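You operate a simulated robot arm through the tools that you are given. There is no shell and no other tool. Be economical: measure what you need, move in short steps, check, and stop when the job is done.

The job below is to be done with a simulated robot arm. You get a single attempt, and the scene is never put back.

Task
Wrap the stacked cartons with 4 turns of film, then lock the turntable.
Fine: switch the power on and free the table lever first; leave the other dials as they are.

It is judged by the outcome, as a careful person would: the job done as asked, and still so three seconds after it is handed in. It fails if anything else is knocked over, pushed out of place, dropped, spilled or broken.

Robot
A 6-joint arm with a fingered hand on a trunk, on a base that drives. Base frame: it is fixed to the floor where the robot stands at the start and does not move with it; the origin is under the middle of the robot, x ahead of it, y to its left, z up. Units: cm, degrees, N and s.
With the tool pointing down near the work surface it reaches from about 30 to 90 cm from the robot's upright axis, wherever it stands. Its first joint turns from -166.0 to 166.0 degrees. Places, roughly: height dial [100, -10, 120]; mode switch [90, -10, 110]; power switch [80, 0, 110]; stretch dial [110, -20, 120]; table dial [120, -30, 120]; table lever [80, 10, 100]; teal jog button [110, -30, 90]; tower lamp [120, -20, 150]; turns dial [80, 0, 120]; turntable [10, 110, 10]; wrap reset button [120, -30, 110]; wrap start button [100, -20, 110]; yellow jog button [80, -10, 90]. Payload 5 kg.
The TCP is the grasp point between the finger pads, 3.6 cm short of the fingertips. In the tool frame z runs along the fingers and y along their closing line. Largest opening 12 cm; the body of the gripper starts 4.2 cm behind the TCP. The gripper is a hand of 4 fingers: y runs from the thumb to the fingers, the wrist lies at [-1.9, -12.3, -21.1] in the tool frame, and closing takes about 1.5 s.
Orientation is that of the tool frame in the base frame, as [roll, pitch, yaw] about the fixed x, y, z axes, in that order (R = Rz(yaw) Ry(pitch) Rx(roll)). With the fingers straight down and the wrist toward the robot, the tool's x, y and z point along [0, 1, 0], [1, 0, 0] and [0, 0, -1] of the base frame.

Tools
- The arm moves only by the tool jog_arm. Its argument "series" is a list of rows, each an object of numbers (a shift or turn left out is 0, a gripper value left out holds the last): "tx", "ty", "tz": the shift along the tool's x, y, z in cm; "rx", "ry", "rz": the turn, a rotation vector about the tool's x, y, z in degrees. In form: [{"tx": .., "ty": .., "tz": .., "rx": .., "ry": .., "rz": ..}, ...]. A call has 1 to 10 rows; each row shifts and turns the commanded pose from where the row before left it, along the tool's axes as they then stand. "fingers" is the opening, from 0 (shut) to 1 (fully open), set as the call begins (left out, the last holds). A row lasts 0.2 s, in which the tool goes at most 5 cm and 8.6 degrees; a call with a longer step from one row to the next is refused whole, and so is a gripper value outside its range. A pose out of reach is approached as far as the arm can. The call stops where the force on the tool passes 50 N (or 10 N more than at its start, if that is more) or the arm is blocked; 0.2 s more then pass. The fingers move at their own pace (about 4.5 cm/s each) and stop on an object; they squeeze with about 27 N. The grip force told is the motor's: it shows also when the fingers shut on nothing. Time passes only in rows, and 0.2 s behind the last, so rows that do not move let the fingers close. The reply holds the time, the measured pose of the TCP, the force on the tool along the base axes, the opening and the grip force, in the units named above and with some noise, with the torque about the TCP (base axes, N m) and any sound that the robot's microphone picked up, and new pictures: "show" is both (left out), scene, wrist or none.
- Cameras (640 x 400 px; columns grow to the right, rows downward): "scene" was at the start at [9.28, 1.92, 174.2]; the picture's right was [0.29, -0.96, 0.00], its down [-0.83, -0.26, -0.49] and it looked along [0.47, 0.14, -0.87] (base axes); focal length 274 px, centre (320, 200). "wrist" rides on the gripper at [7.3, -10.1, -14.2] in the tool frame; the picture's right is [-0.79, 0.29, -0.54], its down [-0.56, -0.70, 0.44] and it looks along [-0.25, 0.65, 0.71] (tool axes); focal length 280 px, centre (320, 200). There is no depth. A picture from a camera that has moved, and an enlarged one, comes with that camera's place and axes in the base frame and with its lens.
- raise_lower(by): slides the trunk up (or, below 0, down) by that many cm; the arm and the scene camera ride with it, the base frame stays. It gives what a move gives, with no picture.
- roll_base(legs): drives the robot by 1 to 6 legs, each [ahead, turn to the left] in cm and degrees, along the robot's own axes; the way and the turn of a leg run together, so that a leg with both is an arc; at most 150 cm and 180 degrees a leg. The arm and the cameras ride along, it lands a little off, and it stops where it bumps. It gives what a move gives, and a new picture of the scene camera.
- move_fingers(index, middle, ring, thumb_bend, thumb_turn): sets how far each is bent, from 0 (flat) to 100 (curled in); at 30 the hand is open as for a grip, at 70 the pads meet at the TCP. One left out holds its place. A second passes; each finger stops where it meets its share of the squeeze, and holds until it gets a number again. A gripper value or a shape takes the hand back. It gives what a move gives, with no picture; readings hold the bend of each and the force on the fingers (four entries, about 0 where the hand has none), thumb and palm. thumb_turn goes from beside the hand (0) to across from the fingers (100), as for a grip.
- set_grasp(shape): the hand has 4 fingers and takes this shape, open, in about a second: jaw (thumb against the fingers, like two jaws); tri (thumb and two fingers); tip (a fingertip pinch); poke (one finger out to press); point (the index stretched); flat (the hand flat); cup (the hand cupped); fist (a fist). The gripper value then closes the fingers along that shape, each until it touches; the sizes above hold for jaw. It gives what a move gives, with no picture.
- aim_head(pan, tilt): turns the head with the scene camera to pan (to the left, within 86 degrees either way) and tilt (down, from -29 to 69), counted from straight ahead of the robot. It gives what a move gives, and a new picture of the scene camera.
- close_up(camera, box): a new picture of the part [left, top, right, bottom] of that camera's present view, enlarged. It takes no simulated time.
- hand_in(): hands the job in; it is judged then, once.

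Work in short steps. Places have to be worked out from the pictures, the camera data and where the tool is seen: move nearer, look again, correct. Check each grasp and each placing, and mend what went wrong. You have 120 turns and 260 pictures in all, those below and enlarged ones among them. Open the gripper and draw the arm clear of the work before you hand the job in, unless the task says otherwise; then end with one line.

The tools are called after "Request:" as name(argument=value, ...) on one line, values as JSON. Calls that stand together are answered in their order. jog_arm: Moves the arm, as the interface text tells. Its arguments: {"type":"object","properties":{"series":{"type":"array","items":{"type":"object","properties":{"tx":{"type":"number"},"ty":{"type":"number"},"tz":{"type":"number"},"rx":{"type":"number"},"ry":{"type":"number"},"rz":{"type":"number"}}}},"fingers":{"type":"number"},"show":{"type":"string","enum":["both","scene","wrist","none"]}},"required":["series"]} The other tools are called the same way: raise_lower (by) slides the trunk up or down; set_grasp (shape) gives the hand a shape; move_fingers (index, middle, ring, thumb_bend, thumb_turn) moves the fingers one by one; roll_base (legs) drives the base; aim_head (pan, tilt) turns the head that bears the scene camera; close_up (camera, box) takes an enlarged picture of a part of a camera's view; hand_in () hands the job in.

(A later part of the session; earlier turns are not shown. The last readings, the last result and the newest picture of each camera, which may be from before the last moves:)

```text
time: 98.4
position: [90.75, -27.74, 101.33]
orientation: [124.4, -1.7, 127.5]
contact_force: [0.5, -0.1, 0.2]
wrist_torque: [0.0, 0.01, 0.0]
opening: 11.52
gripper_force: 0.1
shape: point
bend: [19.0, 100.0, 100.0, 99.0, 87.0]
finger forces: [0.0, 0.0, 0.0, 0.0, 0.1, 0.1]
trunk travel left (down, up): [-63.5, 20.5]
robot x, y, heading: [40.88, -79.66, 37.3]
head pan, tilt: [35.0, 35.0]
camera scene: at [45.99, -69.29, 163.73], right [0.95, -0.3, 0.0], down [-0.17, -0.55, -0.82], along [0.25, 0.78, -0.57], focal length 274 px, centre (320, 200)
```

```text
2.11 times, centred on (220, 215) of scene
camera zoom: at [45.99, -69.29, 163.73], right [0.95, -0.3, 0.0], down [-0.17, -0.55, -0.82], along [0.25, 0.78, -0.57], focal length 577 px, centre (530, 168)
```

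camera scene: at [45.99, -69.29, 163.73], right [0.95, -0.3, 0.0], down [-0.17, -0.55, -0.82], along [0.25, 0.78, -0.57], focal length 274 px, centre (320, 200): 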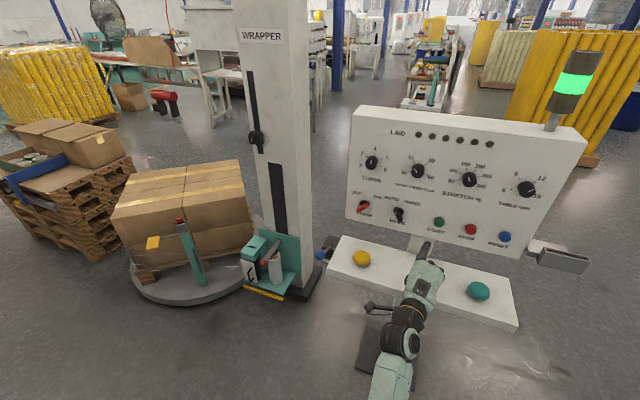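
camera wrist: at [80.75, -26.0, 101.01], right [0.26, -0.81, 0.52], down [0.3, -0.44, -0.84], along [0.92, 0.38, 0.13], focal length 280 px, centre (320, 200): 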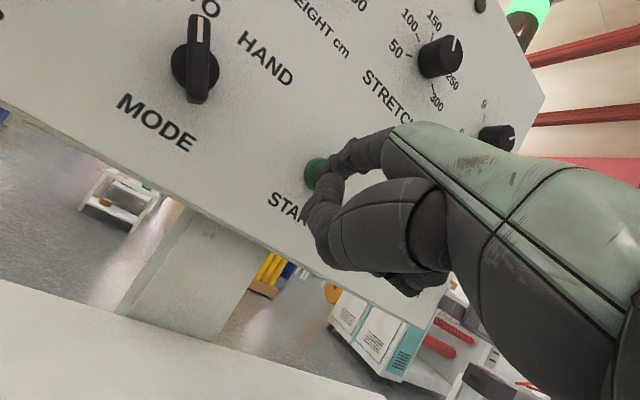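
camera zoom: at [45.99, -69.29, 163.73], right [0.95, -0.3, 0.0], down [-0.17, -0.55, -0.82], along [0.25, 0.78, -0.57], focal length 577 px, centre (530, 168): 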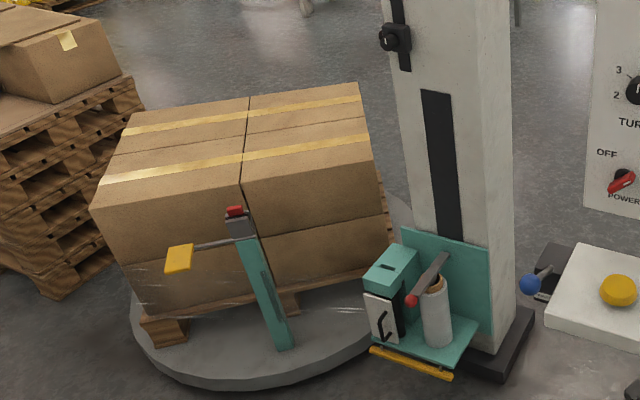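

The table is turning. While it wraps, I'll turn the base back to face the panel, ready for the lever.

Request:
roll_base(legs=[[0, 14]])

Request:
jog_arm(series=[{}, {}, {}, {}, {}, {}, {}, {}, {}, {}], show="scene")

```text
time: 99.7
position: [76.65, -17.13, 101.3]
orientation: [124.2, -1.7, 141.7]
contact_force: [-0.6, -0.5, -0.8]
wrist_torque: [-0.03, -0.01, -0.02]
opening: 11.5
gripper_force: 0.0
shape: point
bend: [19.0, 100.0, 100.0, 99.0, 87.0]
finger forces: [0.0, 0.0, 0.0, 0.1, 0.0, 0.0]
trunk travel left (down, up): [-63.5, 20.5]
robot x, y, heading: [40.74, -79.5, 51.5]
head pan, tilt: [35.0, 35.0]
camera scene: at [43.33, -68.36, 163.73], right [1.0, -0.06, 0.0], down [-0.04, -0.57, -0.82], along [0.05, 0.82, -0.57], focal length 274 px, centre (320, 200)
```

scene: 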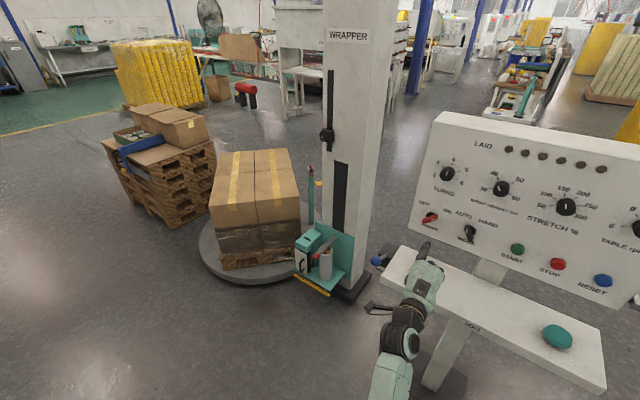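

```text
time: 101.9
position: [76.52, -17.17, 101.3]
orientation: [124.4, -1.7, 141.6]
contact_force: [-0.6, -0.2, -0.2]
wrist_torque: [0.01, -0.01, -0.03]
opening: 11.5
gripper_force: 0.0
shape: point
bend: [19.0, 100.0, 100.0, 99.0, 87.0]
finger forces: [0.1, 0.0, 0.0, 0.1, 0.0, 0.0]
trunk travel left (down, up): [-63.5, 20.5]
robot x, y, heading: [41.12, -79.42, 51.4]
head pan, tilt: [35.0, 35.0]
camera scene: at [43.34, -68.36, 163.73], right [1.0, -0.06, 0.0], down [-0.04, -0.57, -0.82], along [0.05, 0.82, -0.57], focal length 274 px, centre (320, 200)
```

scene: 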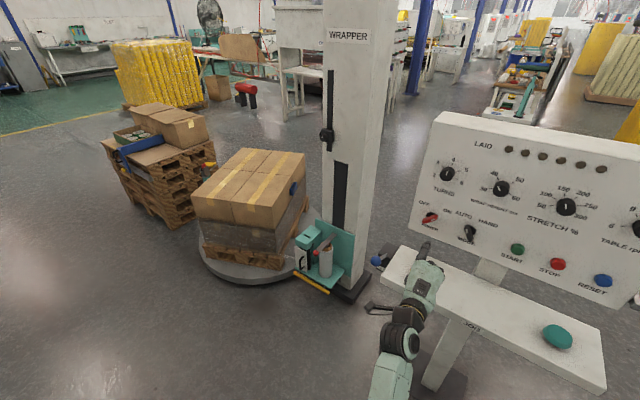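

Film is being laid. I'll keep waiting.

Request:
jog_arm(series=[{}, {}, {}, {}, {}, {}, {}, {}, {}, {}], show="none")

Request:
jog_arm(series=[{}, {}, {}, {}, {}, {}, {}, {}, {}, {}], show="none")

Request:
jog_arm(series=[{}, {}, {}, {}, {}, {}, {}, {}, {}, {}], show="scene")

```text
time: 104.1
position: [76.66, -17.12, 101.26]
orientation: [124.3, -1.7, 141.6]
contact_force: [0.2, 0.0, -0.7]
wrist_torque: [-0.01, 0.02, 0.0]
opening: 11.5
gripper_force: 0.0
shape: point
bend: [19.0, 100.0, 100.0, 99.0, 87.0]
finger forces: [0.0, 0.0, 0.0, 0.0, 0.0, 0.0]
trunk travel left (down, up): [-63.5, 20.5]
robot x, y, heading: [41.07, -79.89, 51.2]
head pan, tilt: [35.0, 35.0]
```

```text
time: 106.3
position: [76.55, -17.17, 101.32]
orientation: [124.3, -1.7, 141.5]
contact_force: [0.2, 0.4, -0.4]
wrist_torque: [0.02, 0.01, -0.03]
opening: 11.52
gripper_force: 0.1
shape: point
bend: [19.0, 100.0, 100.0, 99.0, 87.0]
finger forces: [0.0, 0.0, 0.0, 0.0, 0.1, 0.0]
trunk travel left (down, up): [-63.5, 20.5]
robot x, y, heading: [40.79, -79.54, 51.4]
head pan, tilt: [35.0, 35.0]
```

```text
time: 108.5
position: [76.6, -17.07, 101.32]
orientation: [124.4, -1.7, 141.6]
contact_force: [-0.6, -0.4, -0.7]
wrist_torque: [-0.01, -0.03, 0.03]
opening: 11.54
gripper_force: 0.1
shape: point
bend: [19.0, 100.0, 100.0, 99.0, 87.0]
finger forces: [0.1, 0.1, 0.0, 0.0, 0.1, 0.0]
trunk travel left (down, up): [-63.5, 20.5]
robot x, y, heading: [40.97, -79.66, 51.4]
head pan, tilt: [35.0, 35.0]
camera scene: at [43.34, -68.36, 163.73], right [1.0, -0.06, 0.0], down [-0.04, -0.57, -0.82], along [0.05, 0.82, -0.57], focal length 274 px, centre (320, 200)
```

scene: 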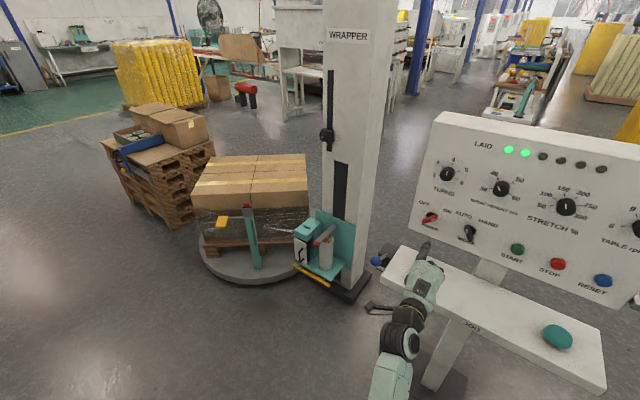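

Two turns laid at 108 s. I'll wait for the rest.

Request:
jog_arm(series=[{}, {}, {}, {}, {}, {}, {}, {}, {}, {}], show="none")

Request:
jog_arm(series=[{}, {}, {}, {}, {}, {}, {}, {}, {}, {}], show="none")

Request:
jog_arm(series=[{}, {}, {}, {}, {}, {}, {}, {}, {}, {}], show="none")

Request:
jog_arm(series=[{}, {}, {}, {}, {}, {}, {}, {}, {}, {}], show="scene")

```text
time: 110.7
position: [76.55, -17.14, 101.34]
orientation: [124.4, -1.7, 141.5]
contact_force: [0.1, 0.0, -0.1]
wrist_torque: [0.02, 0.0, -0.01]
opening: 11.51
gripper_force: 0.0
shape: point
bend: [19.0, 100.0, 100.0, 99.0, 87.0]
finger forces: [0.0, 0.0, 0.0, 0.1, 0.0, 0.1]
trunk travel left (down, up): [-63.5, 20.5]
robot x, y, heading: [40.77, -79.3, 51.3]
head pan, tilt: [35.0, 35.0]
```

```text
time: 112.9
position: [76.48, -17.22, 101.26]
orientation: [124.4, -1.7, 141.6]
contact_force: [-0.1, 0.5, 0.4]
wrist_torque: [-0.04, 0.0, -0.02]
opening: 11.51
gripper_force: 0.1
shape: point
bend: [19.0, 100.0, 100.0, 99.0, 87.0]
finger forces: [0.0, 0.0, 0.0, 0.0, 0.0, 0.1]
trunk travel left (down, up): [-63.5, 20.5]
robot x, y, heading: [40.75, -79.49, 51.2]
head pan, tilt: [35.0, 35.0]
```

```text
time: 115.1
position: [76.5, -17.2, 101.37]
orientation: [124.3, -1.7, 141.5]
contact_force: [-0.2, -0.1, 0.1]
wrist_torque: [0.0, -0.01, -0.01]
opening: 11.51
gripper_force: 0.1
shape: point
bend: [19.0, 100.0, 100.0, 99.0, 87.0]
finger forces: [0.1, 0.0, 0.0, 0.0, 0.1, 0.0]
trunk travel left (down, up): [-63.5, 20.5]
robot x, y, heading: [40.98, -79.85, 51.3]
head pan, tilt: [35.0, 35.0]
```

```text
time: 117.3
position: [76.57, -17.13, 101.33]
orientation: [124.4, -1.7, 141.5]
contact_force: [-0.9, -0.3, -0.2]
wrist_torque: [0.04, -0.02, -0.01]
opening: 11.52
gripper_force: 0.1
shape: point
bend: [19.0, 100.0, 100.0, 99.0, 87.0]
finger forces: [0.1, 0.0, 0.0, 0.0, 0.0, 0.0]
trunk travel left (down, up): [-63.5, 20.5]
robot x, y, heading: [40.86, -79.23, 51.6]
head pan, tilt: [35.0, 35.0]
camera scene: at [43.34, -68.36, 163.73], right [1.0, -0.06, 0.0], down [-0.04, -0.57, -0.82], along [0.05, 0.82, -0.57], focal length 274 px, centre (320, 200)
```

scene: 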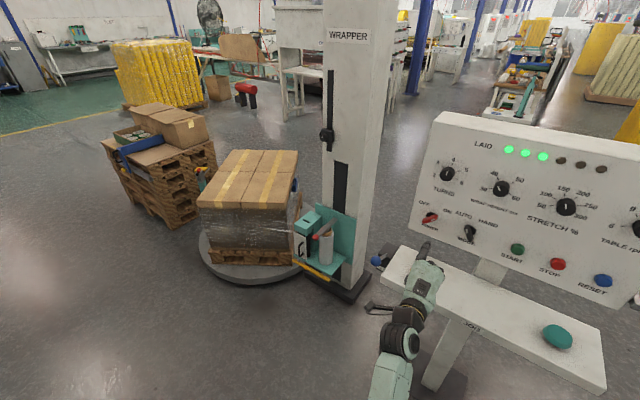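

Three turns at 117 s. I'll keep waiting.

Request:
jog_arm(series=[{}, {}, {}, {}, {}, {}, {}, {}, {}, {}], show="none")

Request:
jog_arm(series=[{}, {}, {}, {}, {}, {}, {}, {}, {}, {}], show="scene")

Request:
jog_arm(series=[{}, {}, {}, {}, {}, {}, {}, {}, {}, {}], show="scene")

```text
time: 119.5
position: [76.45, -17.15, 101.31]
orientation: [124.5, -1.7, 141.7]
contact_force: [-0.5, 0.1, 0.0]
wrist_torque: [-0.03, 0.0, 0.01]
opening: 11.51
gripper_force: 0.1
shape: point
bend: [19.0, 100.0, 100.0, 99.0, 87.0]
finger forces: [0.1, 0.0, 0.1, 0.0, 0.0, 0.0]
trunk travel left (down, up): [-63.5, 20.5]
robot x, y, heading: [41.12, -79.59, 51.5]
head pan, tilt: [35.0, 35.0]
```

```text
time: 121.7
position: [76.52, -17.12, 101.33]
orientation: [124.3, -1.7, 141.6]
contact_force: [-0.9, 0.9, 0.8]
wrist_torque: [-0.01, 0.02, -0.01]
opening: 11.52
gripper_force: 0.1
shape: point
bend: [19.0, 100.0, 100.0, 99.0, 87.0]
finger forces: [0.1, 0.1, 0.0, 0.1, 0.0, 0.0]
trunk travel left (down, up): [-63.5, 20.5]
robot x, y, heading: [40.72, -79.12, 51.5]
head pan, tilt: [35.0, 35.0]
camera scene: at [43.34, -68.36, 163.73], right [1.0, -0.06, 0.0], down [-0.04, -0.57, -0.82], along [0.05, 0.82, -0.57], focal length 274 px, centre (320, 200)
```

scene: 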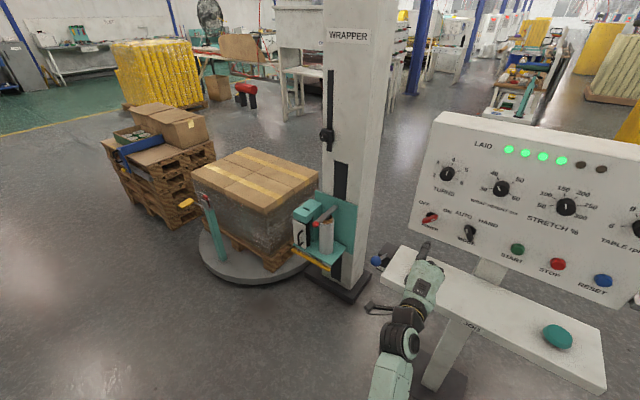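

```text
time: 123.9
position: [76.53, -17.19, 101.28]
orientation: [124.3, -1.7, 141.6]
contact_force: [-0.9, 0.1, 0.5]
wrist_torque: [-0.03, -0.04, 0.01]
opening: 11.53
gripper_force: 0.1
shape: point
bend: [19.0, 100.0, 100.0, 99.0, 87.0]
finger forces: [0.0, 0.0, 0.1, 0.0, 0.1, 0.0]
trunk travel left (down, up): [-63.5, 20.5]
robot x, y, heading: [40.82, -79.71, 51.3]
head pan, tilt: [35.0, 35.0]
camera scene: at [43.34, -68.36, 163.73], right [1.0, -0.06, 0.0], down [-0.04, -0.57, -0.82], along [0.05, 0.82, -0.57], focal length 274 px, centre (320, 200)
```

scene: 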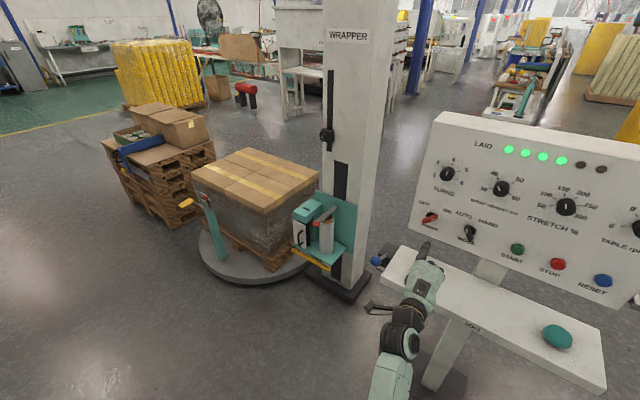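

The table stopped with 4 lamps lit, so 4 turns are laid. Now to lock it; I'll look at the lever closely first.

Request:
close_up(camera="scene", box=[340, 220, 452, 290])

Request:
close_up(camera="scene", box=[170, 130, 394, 270])

Request:
jog_arm(series=[{"ty": 3, "tz": -2}, {"ty": 3, "tz": -2}, {"ty": 3, "tz": -2}, {"rx": 8}, {"rx": 8}, {"rx": 8}, {"rx": 8}, {"rx": 8}, {"rx": 8}, {"rx": 7}], show="wrist")

```text
5.71 times, centred on (396, 255) of scene
camera zoom: at [43.34, -68.36, 163.73], right [1.0, -0.06, 0.0], down [-0.04, -0.57, -0.82], along [0.05, 0.82, -0.57], focal length 1565 px, centre (-114, -114)
```

zoom: 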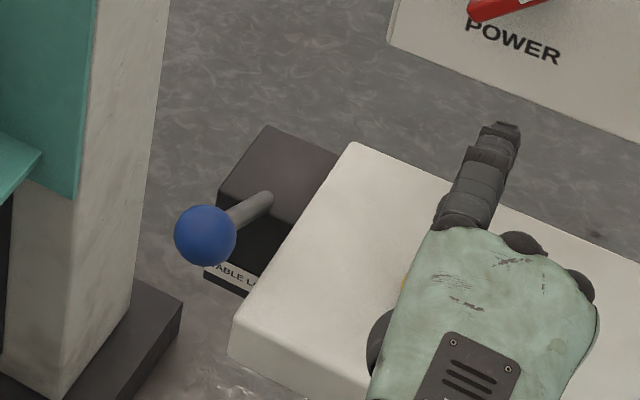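

```text
2.86 times, centred on (282, 200) of scene
camera zoom: at [43.34, -68.36, 163.73], right [1.0, -0.06, 0.0], down [-0.04, -0.57, -0.82], along [0.05, 0.82, -0.57], focal length 783 px, centre (429, 200)
```

zoom: 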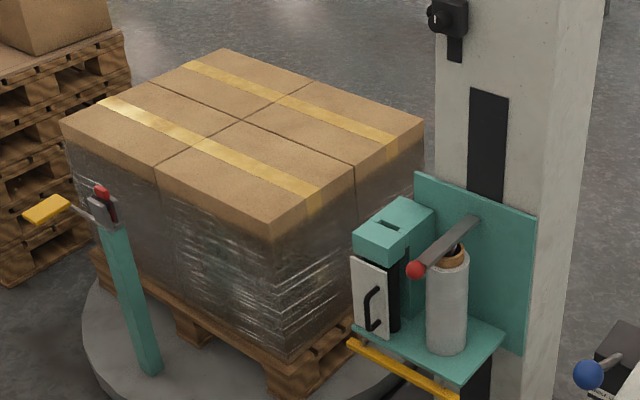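

```text
time: 126.1
position: [66.0, -13.79, 112.24]
orientation: [178.9, 0.3, 140.0]
contact_force: [-0.7, 1.0, 0.1]
wrist_torque: [-0.02, -0.03, 0.01]
opening: 11.52
gripper_force: 0.0
shape: point
bend: [19.0, 100.0, 100.0, 99.0, 87.0]
finger forces: [0.0, 0.0, 0.1, 0.1, 0.0, 0.0]
out of reach, approached as far as the arm can: row 5, 6, 7, 8, 9, 10
trunk travel left (down, up): [-63.5, 20.5]
robot x, y, heading: [41.06, -79.16, 51.6]
head pan, tilt: [35.0, 35.0]
camera wrist: at [53.68, -16.95, 126.14], right [0.78, -0.29, 0.55], down [-0.01, -0.89, -0.45], along [0.62, 0.35, -0.7], focal length 280 px, centre (320, 200)
```

wrist: 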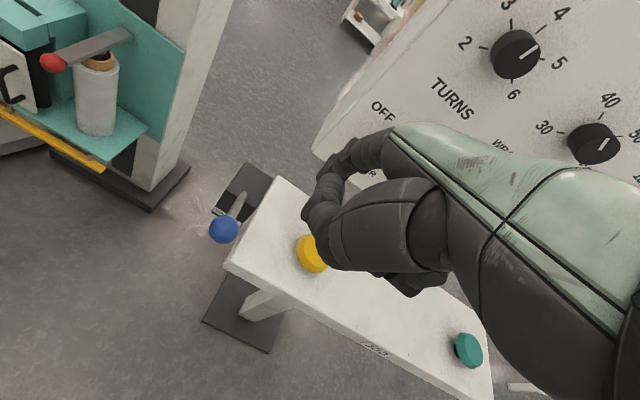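

Lever ball is at (66.6,-3.7,91.9), just left of the shelf corner. I'll bring the index tip down in front of it on the robot side.

Request:
jog_arm(series=[{"tx": 2.2, "ty": -2}, {"tx": 2.2, "ty": -2}, {"tz": 4}, {"tz": 4}, {"tz": 4}, {"tz": 3}], show="wrist")

Request:
close_up(camera="scene", box=[300, 220, 444, 310])

```text
time: 127.5
position: [59.43, -13.66, 97.32]
orientation: [179.3, -1.6, 141.5]
contact_force: [0.4, -0.7, -0.5]
wrist_torque: [-0.02, 0.0, 0.03]
opening: 11.5
gripper_force: 0.0
shape: point
bend: [19.0, 100.0, 100.0, 99.0, 87.0]
finger forces: [0.1, 0.1, 0.1, 0.1, 0.0, 0.0]
out of reach, approached as far as the arm can: row 1
trunk travel left (down, up): [-63.5, 20.5]
robot x, y, heading: [40.79, -79.57, 51.1]
head pan, tilt: [35.0, 35.0]
camera wrist: at [47.55, -17.34, 111.73], right [0.81, -0.28, 0.52], down [0.0, -0.88, -0.47], along [0.59, 0.37, -0.71], focal length 280 px, centre (320, 200)
```

wrist: 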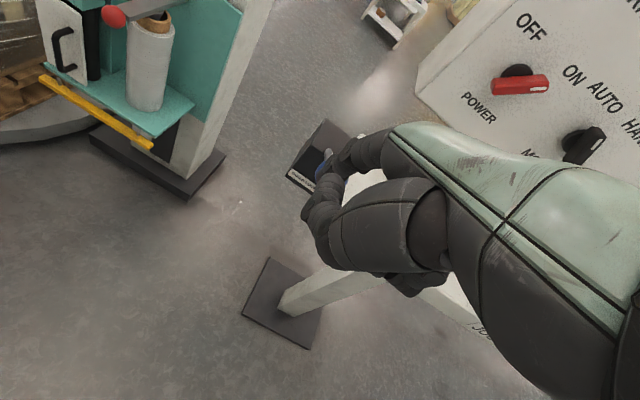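

```text
4.44 times, centred on (372, 265) of scene
camera zoom: at [43.35, -68.35, 163.73], right [1.0, -0.06, 0.0], down [-0.04, -0.57, -0.82], along [0.05, 0.82, -0.57], focal length 1218 px, centre (89, -89)
```

zoom: 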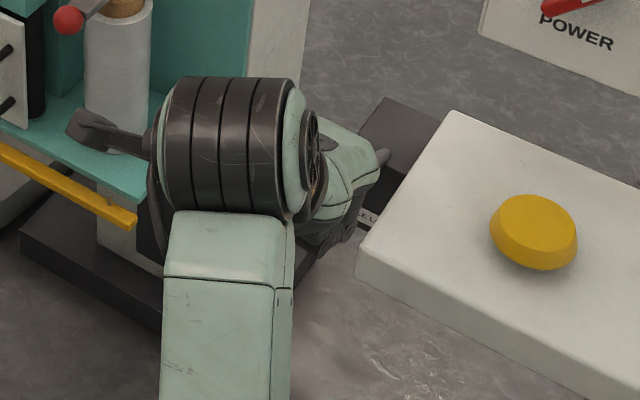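

Index is in front of the ball and about 3.5 cm too high. I lower, then check.

Request:
jog_arm(series=[{"tz": 2}, {"tz": 1.7}], show="none")

Request:
close_up(camera="wrist", box=[240, 80, 440, 240])

```text
time: 128.1
position: [59.36, -13.55, 93.77]
orientation: [179.4, -1.7, 141.6]
contact_force: [0.0, 0.3, 0.5]
wrist_torque: [0.01, -0.02, 0.01]
opening: 11.49
gripper_force: 0.1
shape: point
bend: [19.0, 100.0, 100.0, 99.0, 87.0]
finger forces: [0.0, 0.1, 0.1, 0.0, 0.0, 0.0]
trunk travel left (down, up): [-63.5, 20.5]
robot x, y, heading: [40.9, -79.8, 51.3]
head pan, tilt: [35.0, 35.0]
```

```text
2.50 times, centred on (340, 160) of wrist
camera zoom: at [47.49, -17.3, 108.06], right [0.81, -0.28, 0.52], down [0.0, -0.88, -0.47], along [0.59, 0.37, -0.71], focal length 701 px, centre (270, 300)
```

zoom: 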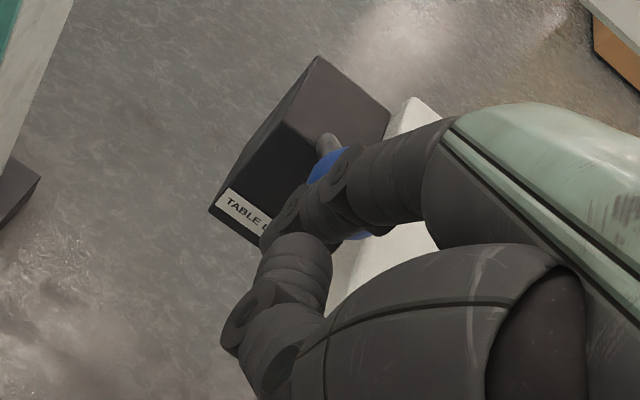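

The index is squarely in front of the ball. I push forward and up along the lever's arc.

Request:
jog_arm(series=[{"ty": 1.5}, {"ty": 1.2, "tz": -1.2}, {"ty": 1.2, "tz": -1.4}, {"ty": 1.4, "tz": -1.1}, {"ty": 1.4, "tz": -1.0}], show="wrist")

```text
time: 129.3
position: [61.93, -8.06, 98.64]
orientation: [179.1, -1.1, 141.2]
contact_force: [-0.4, -0.4, 0.4]
wrist_torque: [0.0, -0.02, 0.01]
opening: 11.54
gripper_force: 0.2
shape: point
bend: [19.0, 100.0, 100.0, 99.0, 87.0]
finger forces: [0.1, 0.1, 0.0, 0.1, 0.1, 0.0]
out of reach, approached as far as the arm can: row 3, 4, 5
trunk travel left (down, up): [-63.5, 20.5]
robot x, y, heading: [40.78, -79.47, 51.5]
head pan, tilt: [35.0, 35.0]
camera wrist: at [49.99, -11.75, 112.82], right [0.8, -0.28, 0.53], down [-0.01, -0.89, -0.46], along [0.6, 0.37, -0.71], focal length 280 px, centre (320, 200)
```

wrist: 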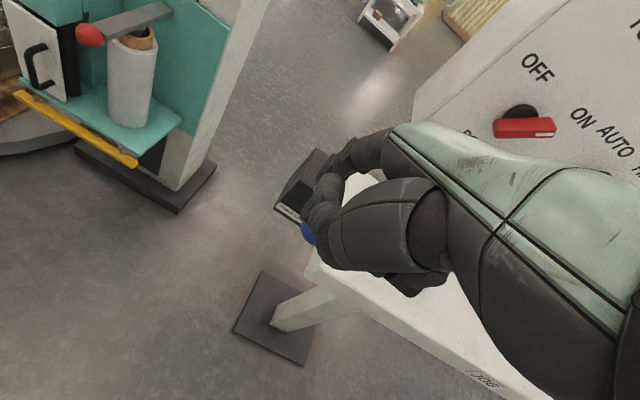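

The finger rose too early and passed over the ball, which didn't move. I'm also at a reach limit with the lowered trunk, so I back off, raise the trunk again, and redo this with the tip lower.

Request:
jog_arm(series=[{"tz": -2}, {"ty": -3.5}, {"ty": -3.5}], show="none")

Request:
raise_lower(by=14)

Request:
jog_arm(series=[{"tz": 4}, {"tz": 4}, {"tz": 4}, {"tz": 3}], show="wrist")

```text
time: 130.1
position: [57.48, -13.68, 100.5]
orientation: [179.4, -1.8, 141.6]
contact_force: [0.4, -0.1, 0.0]
wrist_torque: [0.03, -0.04, 0.01]
opening: 11.5
gripper_force: 0.0
shape: point
bend: [19.0, 100.0, 100.0, 99.0, 87.0]
finger forces: [0.1, 0.1, 0.0, 0.0, 0.0, 0.1]
trunk travel left (down, up): [-63.5, 20.5]
robot x, y, heading: [40.95, -79.49, 51.3]
head pan, tilt: [35.0, 35.0]
```

```text
time: 131.8
position: [57.63, -13.7, 114.66]
orientation: [179.4, -1.6, 141.5]
contact_force: [-0.2, -0.1, -0.6]
wrist_torque: [-0.02, 0.03, 0.02]
opening: 11.54
gripper_force: 0.2
shape: point
bend: [19.0, 100.0, 100.0, 99.0, 87.0]
finger forces: [0.1, 0.1, 0.1, 0.0, 0.0, 0.0]
trunk travel left (down, up): [-77.5, 6.5]
robot x, y, heading: [41.16, -79.39, 51.4]
head pan, tilt: [35.0, 35.0]
```

```text
time: 132.8
position: [57.28, -13.05, 99.65]
orientation: [179.3, -1.6, 141.5]
contact_force: [0.4, 0.8, -0.1]
wrist_torque: [0.01, 0.0, 0.05]
opening: 11.52
gripper_force: 0.1
shape: point
bend: [19.0, 100.0, 100.0, 99.0, 87.0]
finger forces: [0.0, 0.1, 0.0, 0.1, 0.1, 0.0]
trunk travel left (down, up): [-77.5, 6.5]
robot x, y, heading: [40.87, -79.88, 51.5]
head pan, tilt: [35.0, 35.0]
camera wrist: at [45.47, -16.82, 113.86], right [0.81, -0.28, 0.52], down [0.0, -0.88, -0.47], along [0.59, 0.37, -0.71], focal length 280 px, centre (320, 200)
```

wrist: 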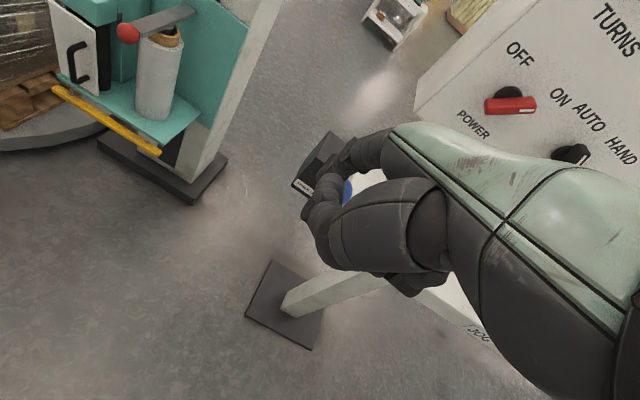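

I'll shift right 2 cm, lower to just below ball-centre height, then push horizontally first.

Request:
jog_arm(series=[{"tx": -2}, {"tz": 4}, {"tz": 3.5}, {"ty": 1.5}, {"ty": 1.5}, {"ty": 1}], show="none")

Request:
close_up(camera="wrist", box=[240, 80, 440, 240])

```text
time: 134.2
position: [61.05, -11.27, 92.03]
orientation: [179.4, -1.7, 141.7]
contact_force: [-3.8, -0.3, -0.2]
wrist_torque: [-0.04, 0.08, 0.15]
opening: 11.52
gripper_force: 0.2
shape: point
bend: [20.0, 100.0, 100.0, 99.0, 87.0]
finger forces: [3.0, 0.0, 0.0, 0.0, 0.0, 0.0]
trunk travel left (down, up): [-77.5, 6.5]
robot x, y, heading: [40.81, -79.32, 51.5]
head pan, tilt: [35.0, 35.0]
```

```text
2.50 times, centred on (340, 160) of wrist
camera zoom: at [49.35, -15.06, 106.4], right [0.81, -0.28, 0.52], down [0.0, -0.88, -0.47], along [0.59, 0.37, -0.71], focal length 701 px, centre (270, 300)
```

zoom: 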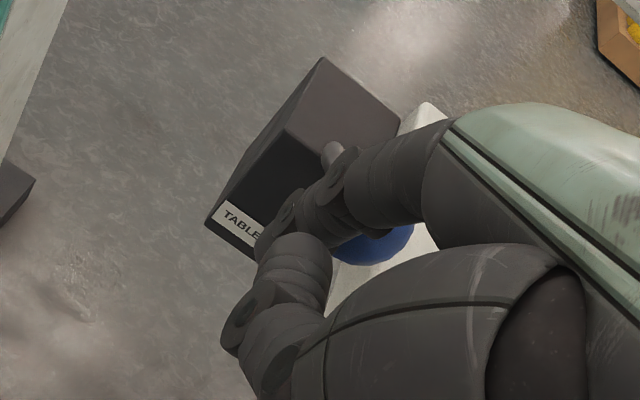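

The finger is touching the ball's left side. I'll back off, shift 2.2 cm right and go in again.

Request:
jog_arm(series=[{"ty": -3}, {"tx": -2.2}, {"ty": 1.5}, {"ty": 1.5}, {"ty": 1}], show="none")

Request:
close_up(camera="wrist", box=[240, 80, 440, 240])

```text
time: 135.4
position: [63.73, -11.87, 92.05]
orientation: [179.2, -1.4, 141.3]
contact_force: [-2.0, -5.0, 0.0]
wrist_torque: [0.06, -0.05, -0.06]
opening: 11.51
gripper_force: 0.0
shape: point
bend: [21.0, 100.0, 100.0, 99.0, 87.0]
finger forces: [5.6, 0.0, 0.0, 0.0, 0.0, 0.1]
trunk travel left (down, up): [-77.5, 6.5]
robot x, y, heading: [40.63, -79.55, 51.4]
head pan, tilt: [35.0, 35.0]
```

```text
2.50 times, centred on (340, 160) of wrist
camera zoom: at [51.78, -15.56, 106.22], right [0.8, -0.28, 0.53], down [-0.01, -0.88, -0.47], along [0.6, 0.37, -0.71], focal length 701 px, centre (270, 300)
```

zoom: 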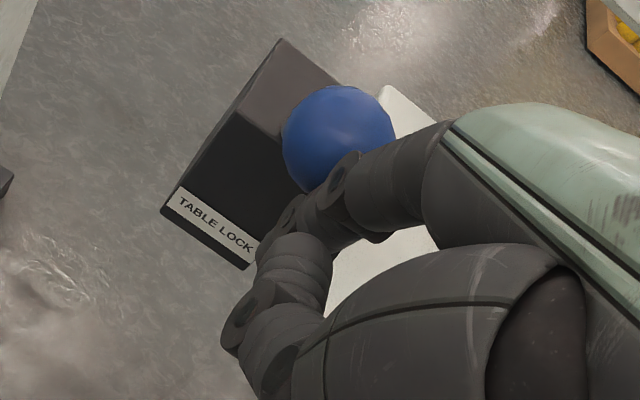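

The lever is now rising with the finger behind the ball. I continue forward and up.

Request:
jog_arm(series=[{"ty": 1.3, "tz": -0.8}, {"ty": 1.3, "tz": -0.9}, {"ty": 1.4, "tz": -1}, {"ty": 1.4, "tz": -1}], show="none")

Request:
close_up(camera="wrist", box=[200, 60, 440, 240])

```text
time: 136.4
position: [65.38, -6.84, 94.98]
orientation: [179.0, -1.2, 141.3]
contact_force: [-1.6, -0.7, -0.3]
wrist_torque: [0.04, -0.01, 0.05]
opening: 11.52
gripper_force: 0.1
shape: point
bend: [20.0, 100.0, 100.0, 99.0, 87.0]
finger forces: [1.2, 0.1, 0.1, 0.0, 0.1, 0.0]
out of reach, approached as far as the arm can: row 1, 2, 3, 4
trunk travel left (down, up): [-77.5, 6.5]
robot x, y, heading: [41.14, -79.38, 51.3]
head pan, tilt: [35.0, 35.0]
```

```text
2.22 times, centred on (320, 150) of wrist
camera zoom: at [53.4, -10.48, 109.19], right [0.8, -0.28, 0.53], down [-0.01, -0.88, -0.47], along [0.6, 0.37, -0.71], focal length 623 px, centre (320, 311)
```

zoom: 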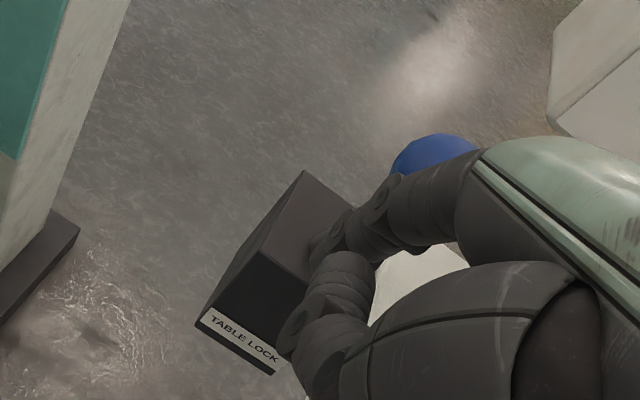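

The lever is most of the way up. I keep pushing, rising so I bear on the upper rod.

Request:
jog_arm(series=[{"tz": -2}, {"tz": -2, "ty": 0.5}, {"ty": 1.2, "tz": -0.5}, {"ty": 1.2, "tz": -0.5}, {"ty": 1.2}, {"ty": 1.2}], show="none")

Request:
close_up(camera="wrist", box=[200, 60, 440, 240])

```text
time: 137.8
position: [66.43, -1.57, 99.19]
orientation: [179.1, -1.2, 141.2]
contact_force: [0.6, -0.7, 0.3]
wrist_torque: [0.03, 0.03, -0.02]
opening: 11.5
gripper_force: 0.0
shape: point
bend: [19.0, 100.0, 100.0, 99.0, 87.0]
finger forces: [0.0, 0.0, 0.0, 0.0, 0.1, 0.0]
out of reach, approached as far as the arm can: row 1, 2, 3, 4
trunk travel left (down, up): [-77.5, 6.5]
robot x, y, heading: [41.1, -79.47, 51.6]
head pan, tilt: [35.0, 35.0]
```

```text
2.22 times, centred on (320, 150) of wrist
camera zoom: at [54.53, -5.27, 113.34], right [0.8, -0.28, 0.53], down [-0.01, -0.89, -0.47], along [0.6, 0.37, -0.71], focal length 623 px, centre (320, 311)
```

zoom: 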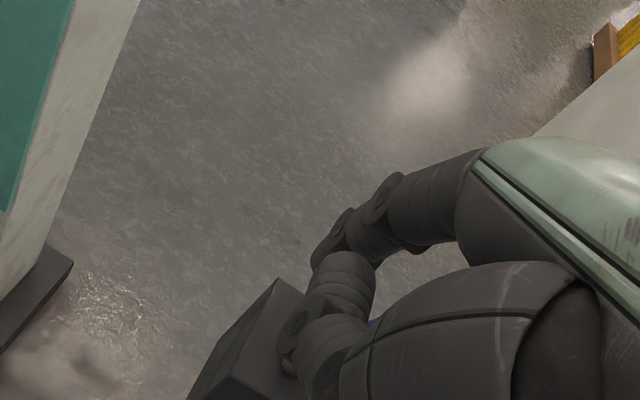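

The finger has drifted left off the rod. I'll look at the lever state from the head.

Request:
jog_arm(series=[{"tz": -4}, {"ty": -4}, {"ty": -4}], show="wrist")

Request:
close_up(camera="scene", box=[300, 200, 460, 320])

```text
time: 138.6
position: [61.24, -7.92, 103.45]
orientation: [179.3, -1.6, 141.6]
contact_force: [0.2, 0.5, 0.0]
wrist_torque: [0.01, -0.01, -0.04]
opening: 11.53
gripper_force: 0.1
shape: point
bend: [19.0, 100.0, 100.0, 99.0, 87.0]
finger forces: [0.0, 0.1, 0.1, 0.0, 0.1, 0.1]
out of reach, approached as far as the arm can: row 1
trunk travel left (down, up): [-77.5, 6.5]
robot x, y, heading: [40.97, -79.73, 51.4]
head pan, tilt: [35.0, 35.0]
camera wrist: at [49.29, -11.69, 117.68], right [0.81, -0.28, 0.52], down [0.0, -0.88, -0.47], along [0.59, 0.37, -0.71], focal length 280 px, centre (320, 200)
```

wrist: 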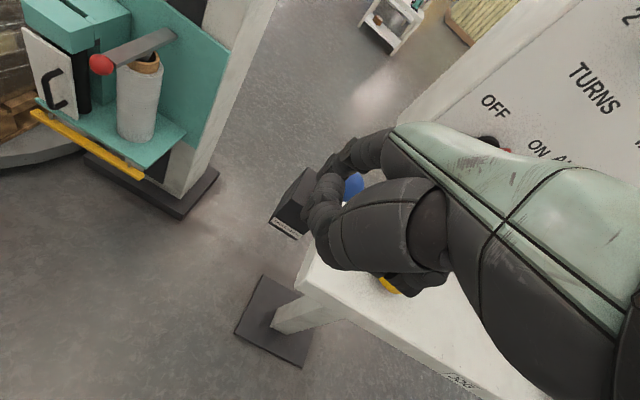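

```text
3.33 times, centred on (380, 260) of scene
camera zoom: at [43.26, -68.56, 177.75], right [1.0, -0.06, 0.0], down [-0.04, -0.57, -0.82], along [0.05, 0.82, -0.57], focal length 913 px, centre (120, 0)
```

zoom: 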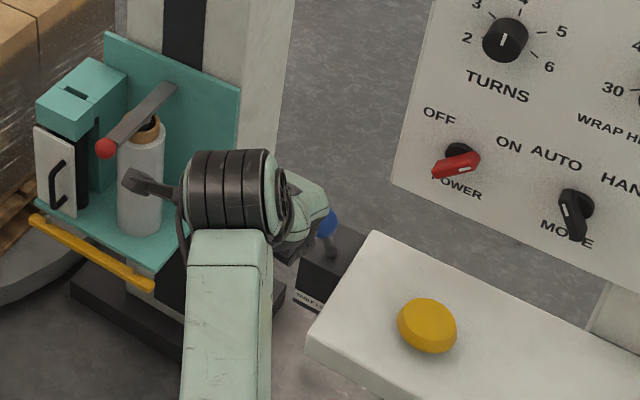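

The ball is at (71.2,0.3,97.9), about 30° from upright. I reposition the index in front of it, 4.6 cm to the right, then push.

Request:
jog_arm(series=[{"tx": -2.5}, {"tx": -2.3}, {"tz": 4}, {"ty": 1.5}], show="none")

Request:
close_up(camera="wrist", box=[200, 60, 440, 240])

```text
time: 139.6
position: [63.26, -8.73, 98.46]
orientation: [179.1, -1.2, 141.3]
contact_force: [0.0, -0.1, 0.2]
wrist_torque: [0.01, -0.01, 0.02]
opening: 11.5
gripper_force: 0.2
shape: point
bend: [19.0, 100.0, 100.0, 99.0, 87.0]
finger forces: [0.0, 0.0, 0.0, 0.0, 0.0, 0.1]
out of reach, approached as far as the arm can: row 1, 2, 3, 4
trunk travel left (down, up): [-77.5, 6.5]
robot x, y, heading: [40.97, -79.32, 51.4]
head pan, tilt: [35.0, 35.0]
```

```text
2.22 times, centred on (320, 150) of wrist
camera zoom: at [51.33, -12.38, 112.61], right [0.8, -0.28, 0.53], down [-0.01, -0.88, -0.47], along [0.6, 0.37, -0.71], focal length 623 px, centre (320, 311)
```

zoom: 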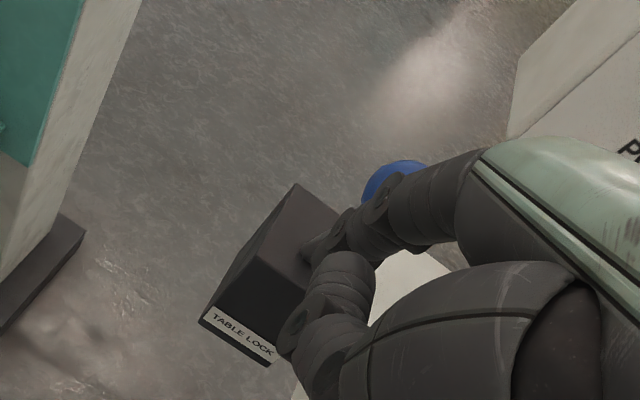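

The hand yaw is just at a wrist limit here, since 143.5° worked earlier. I'll yaw a few degrees and shift right again.

Request:
jog_arm(series=[{"rz": -5, "ty": -1}, {"tx": -1.5}, {"tx": -1}], show="none")

Request:
close_up(camera="wrist", box=[200, 60, 440, 240])

```text
time: 140.4
position: [60.99, -8.89, 98.03]
orientation: [178.3, 0.0, 145.3]
contact_force: [-1.3, 0.6, -0.8]
wrist_torque: [0.02, -0.01, -0.03]
opening: 11.52
gripper_force: 0.0
shape: point
bend: [19.0, 100.0, 100.0, 99.0, 87.0]
finger forces: [0.1, 0.0, 0.1, 0.0, 0.1, 0.1]
out of reach, approached as far as the arm can: row 1, 2, 3
trunk travel left (down, up): [-77.5, 6.5]
robot x, y, heading: [40.98, -79.55, 51.6]
head pan, tilt: [35.0, 35.0]
```

```text
2.22 times, centred on (320, 150) of wrist
camera zoom: at [48.94, -13.49, 111.97], right [0.8, -0.23, 0.55], down [0.07, -0.88, -0.46], along [0.59, 0.41, -0.69], focal length 623 px, centre (320, 311)
```

zoom: 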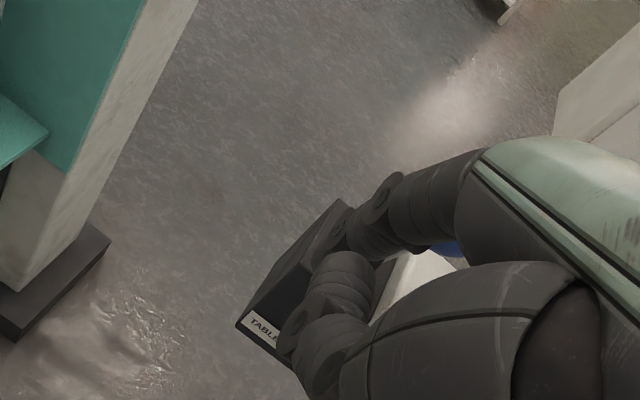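

That's worse, so I'll undo the yaw and instead rotate the base 4° right to bring the finger in line.

Request:
jog_arm(series=[{"rz": 6}], show="none")

Request:
roll_base(legs=[[0, -4]])

Request:
close_up(camera="wrist", box=[200, 60, 440, 240])

```text
time: 140.8
position: [60.94, -9.01, 98.11]
orientation: [179.6, -1.8, 140.6]
contact_force: [-0.8, -0.1, 0.5]
wrist_torque: [0.01, 0.0, 0.02]
opening: 11.51
gripper_force: 0.1
shape: point
bend: [19.0, 100.0, 100.0, 99.0, 87.0]
finger forces: [0.0, 0.1, 0.0, 0.0, 0.0, 0.0]
trunk travel left (down, up): [-77.5, 6.5]
robot x, y, heading: [40.59, -79.65, 51.3]
head pan, tilt: [35.0, 35.0]
```

```text
time: 141.7
position: [65.8, -10.61, 98.07]
orientation: [179.3, -1.7, 136.6]
contact_force: [0.0, 0.1, -0.8]
wrist_torque: [0.01, -0.02, -0.01]
opening: 11.51
gripper_force: 0.0
shape: point
bend: [19.0, 100.0, 100.0, 99.0, 87.0]
finger forces: [0.0, 0.1, 0.1, 0.0, 0.0, 0.1]
trunk travel left (down, up): [-77.5, 6.5]
robot x, y, heading: [40.88, -79.14, 47.3]
head pan, tilt: [35.0, 35.0]
camera scene: at [44.03, -68.51, 177.72], right [0.99, -0.13, 0.0], down [-0.08, -0.57, -0.82], along [0.11, 0.81, -0.57], focal length 274 px, centre (320, 200)
```

scene: 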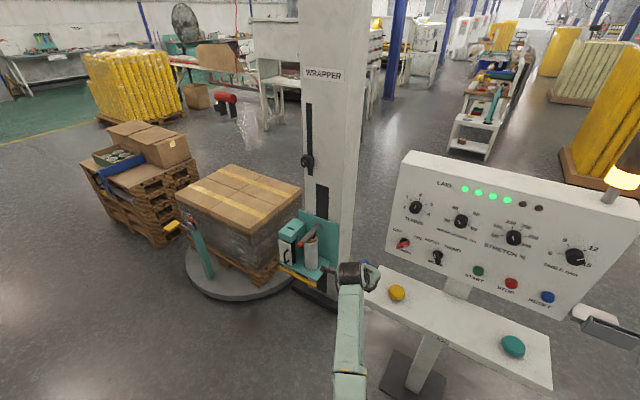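

```text
2.22 times, centred on (320, 150) of wrist
camera zoom: at [53.75, -13.32, 112.38], right [0.78, -0.35, 0.52], down [-0.08, -0.88, -0.47], along [0.62, 0.32, -0.71], focal length 623 px, centre (320, 311)
```

zoom: 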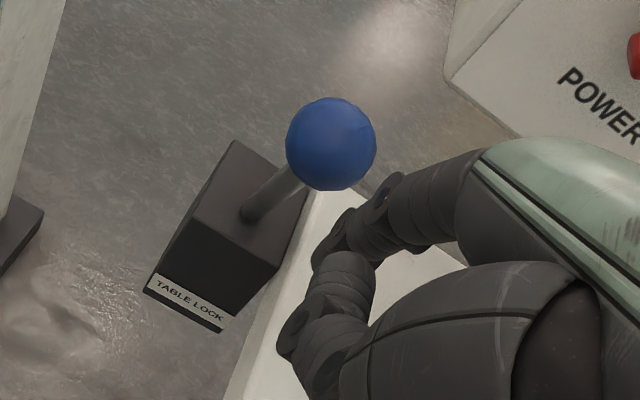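

Now the finger is about 2 cm right of the ball and in front of it. I'll shift left 1.8 and push it upright.

Request:
jog_arm(series=[{"tx": 1.8}, {"ty": 1.3, "tz": -0.3}, {"ty": 1.3, "tz": -0.4}, {"ty": 1.3, "tz": -0.4}, {"ty": 1.3, "tz": -0.3}], show="none")

Request:
close_up(camera="wrist", box=[200, 60, 440, 240])

```text
time: 142.9
position: [68.18, -5.51, 99.6]
orientation: [179.4, -1.8, 136.6]
contact_force: [-0.5, 0.4, -0.2]
wrist_torque: [0.0, 0.02, 0.02]
opening: 11.53
gripper_force: 0.0
shape: point
bend: [20.0, 100.0, 100.0, 99.0, 87.0]
finger forces: [0.8, 0.1, 0.1, 0.1, 0.0, 0.0]
trunk travel left (down, up): [-77.5, 6.5]
robot x, y, heading: [40.95, -79.35, 47.5]
head pan, tilt: [35.0, 35.0]
```

```text
2.22 times, centred on (320, 150) of wrist
camera zoom: at [56.14, -8.3, 113.94], right [0.78, -0.35, 0.52], down [-0.08, -0.88, -0.47], along [0.62, 0.32, -0.71], focal length 623 px, centre (320, 311)
```

zoom: 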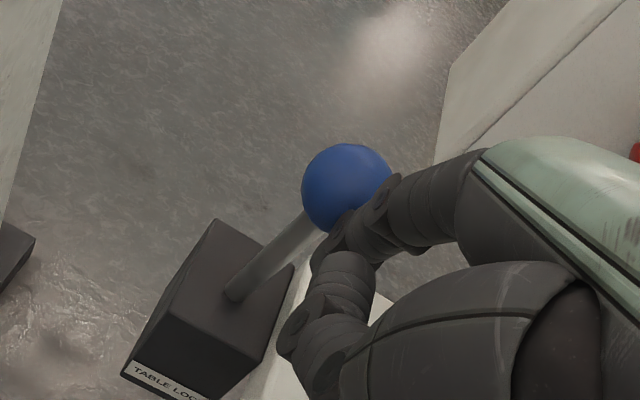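

The ball is following. I'll centre slightly and push to the upright stop.

Request:
jog_arm(series=[{"tx": 0.7, "ty": 0.6}, {"ty": 1.1}, {"ty": 1.1}, {"ty": 1.1}, {"ty": 1}, {"ty": 1}], show="none")

Request:
close_up(camera="wrist", box=[200, 60, 440, 240])

```text
time: 144.3
position: [71.36, -1.13, 99.83]
orientation: [179.5, -1.6, 136.7]
contact_force: [-13.9, -18.6, 3.2]
wrist_torque: [0.13, -0.05, 0.21]
opening: 11.53
gripper_force: 0.0
shape: point
bend: [27.0, 100.0, 100.0, 99.0, 87.0]
finger forces: [22.4, 0.0, 0.0, 0.1, 0.0, 0.0]
trunk travel left (down, up): [-77.5, 6.5]
robot x, y, heading: [41.02, -79.63, 47.4]
head pan, tilt: [35.0, 35.0]
```

```text
2.22 times, centred on (320, 150) of wrist
camera zoom: at [59.27, -3.91, 114.09], right [0.78, -0.35, 0.52], down [-0.08, -0.88, -0.47], along [0.62, 0.32, -0.71], focal length 623 px, centre (320, 311)
```

zoom: 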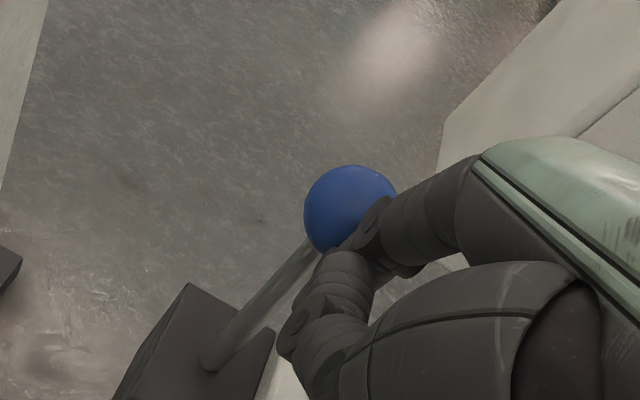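

There's a firm stop at 23 N and the ball is back at about (76,7), its original place. I retract and check that it stays.

Request:
jog_arm(series=[{"ty": -2}, {"ty": -4}, {"ty": -4}, {"tz": -4}, {"tz": -4}, {"tz": -4}], show="wrist")

Request:
aim_head(pan=12, tilt=42)

Request:
close_up(camera="wrist", box=[200, 100, 400, 260])

```text
time: 145.7
position: [64.92, -8.34, 111.49]
orientation: [179.4, -1.6, 136.4]
contact_force: [-0.6, 0.7, 0.3]
wrist_torque: [-0.03, 0.0, -0.01]
opening: 11.5
gripper_force: 0.1
shape: point
bend: [19.0, 100.0, 100.0, 99.0, 87.0]
finger forces: [0.1, 0.0, 0.0, 0.0, 0.0, 0.0]
trunk travel left (down, up): [-77.5, 6.5]
robot x, y, heading: [40.88, -79.42, 47.5]
head pan, tilt: [35.0, 35.0]
camera wrist: at [52.95, -11.15, 125.87], right [0.78, -0.35, 0.52], down [-0.08, -0.88, -0.47], along [0.62, 0.32, -0.71], focal length 280 px, centre (320, 200)
```

wrist: 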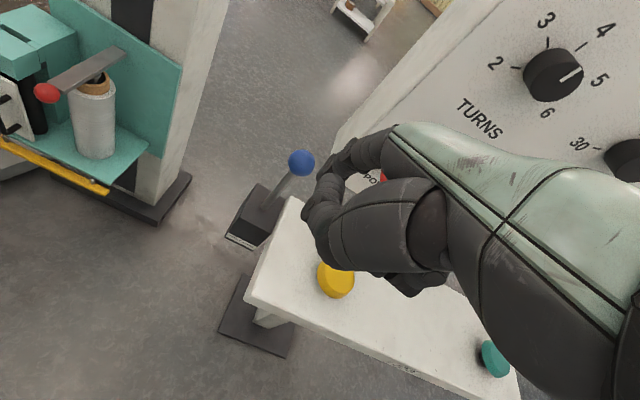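

```text
time: 146.6
position: [65.06, -8.43, 111.52]
orientation: [179.5, -1.7, 136.5]
contact_force: [-0.6, -0.7, 0.3]
wrist_torque: [0.05, -0.01, 0.0]
opening: 11.5
gripper_force: 0.1
shape: point
bend: [19.0, 100.0, 100.0, 99.0, 87.0]
finger forces: [0.1, 0.0, 0.0, 0.1, 0.1, 0.1]
trunk travel left (down, up): [-77.5, 6.5]
robot x, y, heading: [41.12, -79.59, 47.4]
head pan, tilt: [12.0, 42.0]
camera scene: at [47.19, -70.08, 176.68], right [0.86, -0.51, 0.0], down [-0.34, -0.58, -0.74], along [0.38, 0.64, -0.67], focal length 274 px, centre (320, 200)
```

scene: 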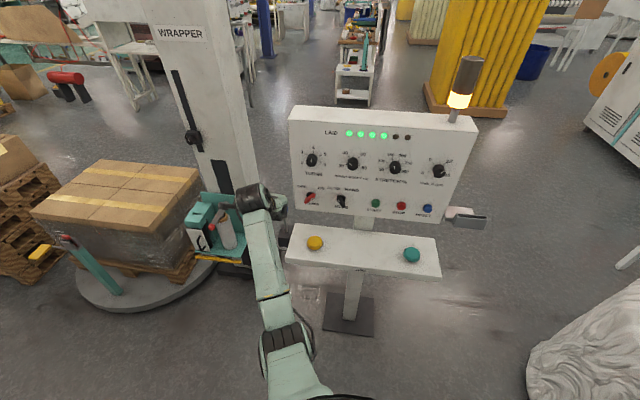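

```text
2.50 times, centred on (300, 180) of wrist
camera zoom: at [52.97, -11.12, 125.81], right [0.78, -0.35, 0.52], down [-0.08, -0.88, -0.47], along [0.62, 0.32, -0.71], focal length 701 px, centre (370, 250)
```

zoom: 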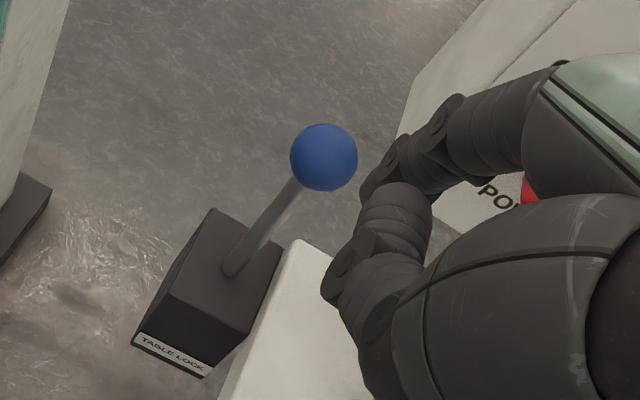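

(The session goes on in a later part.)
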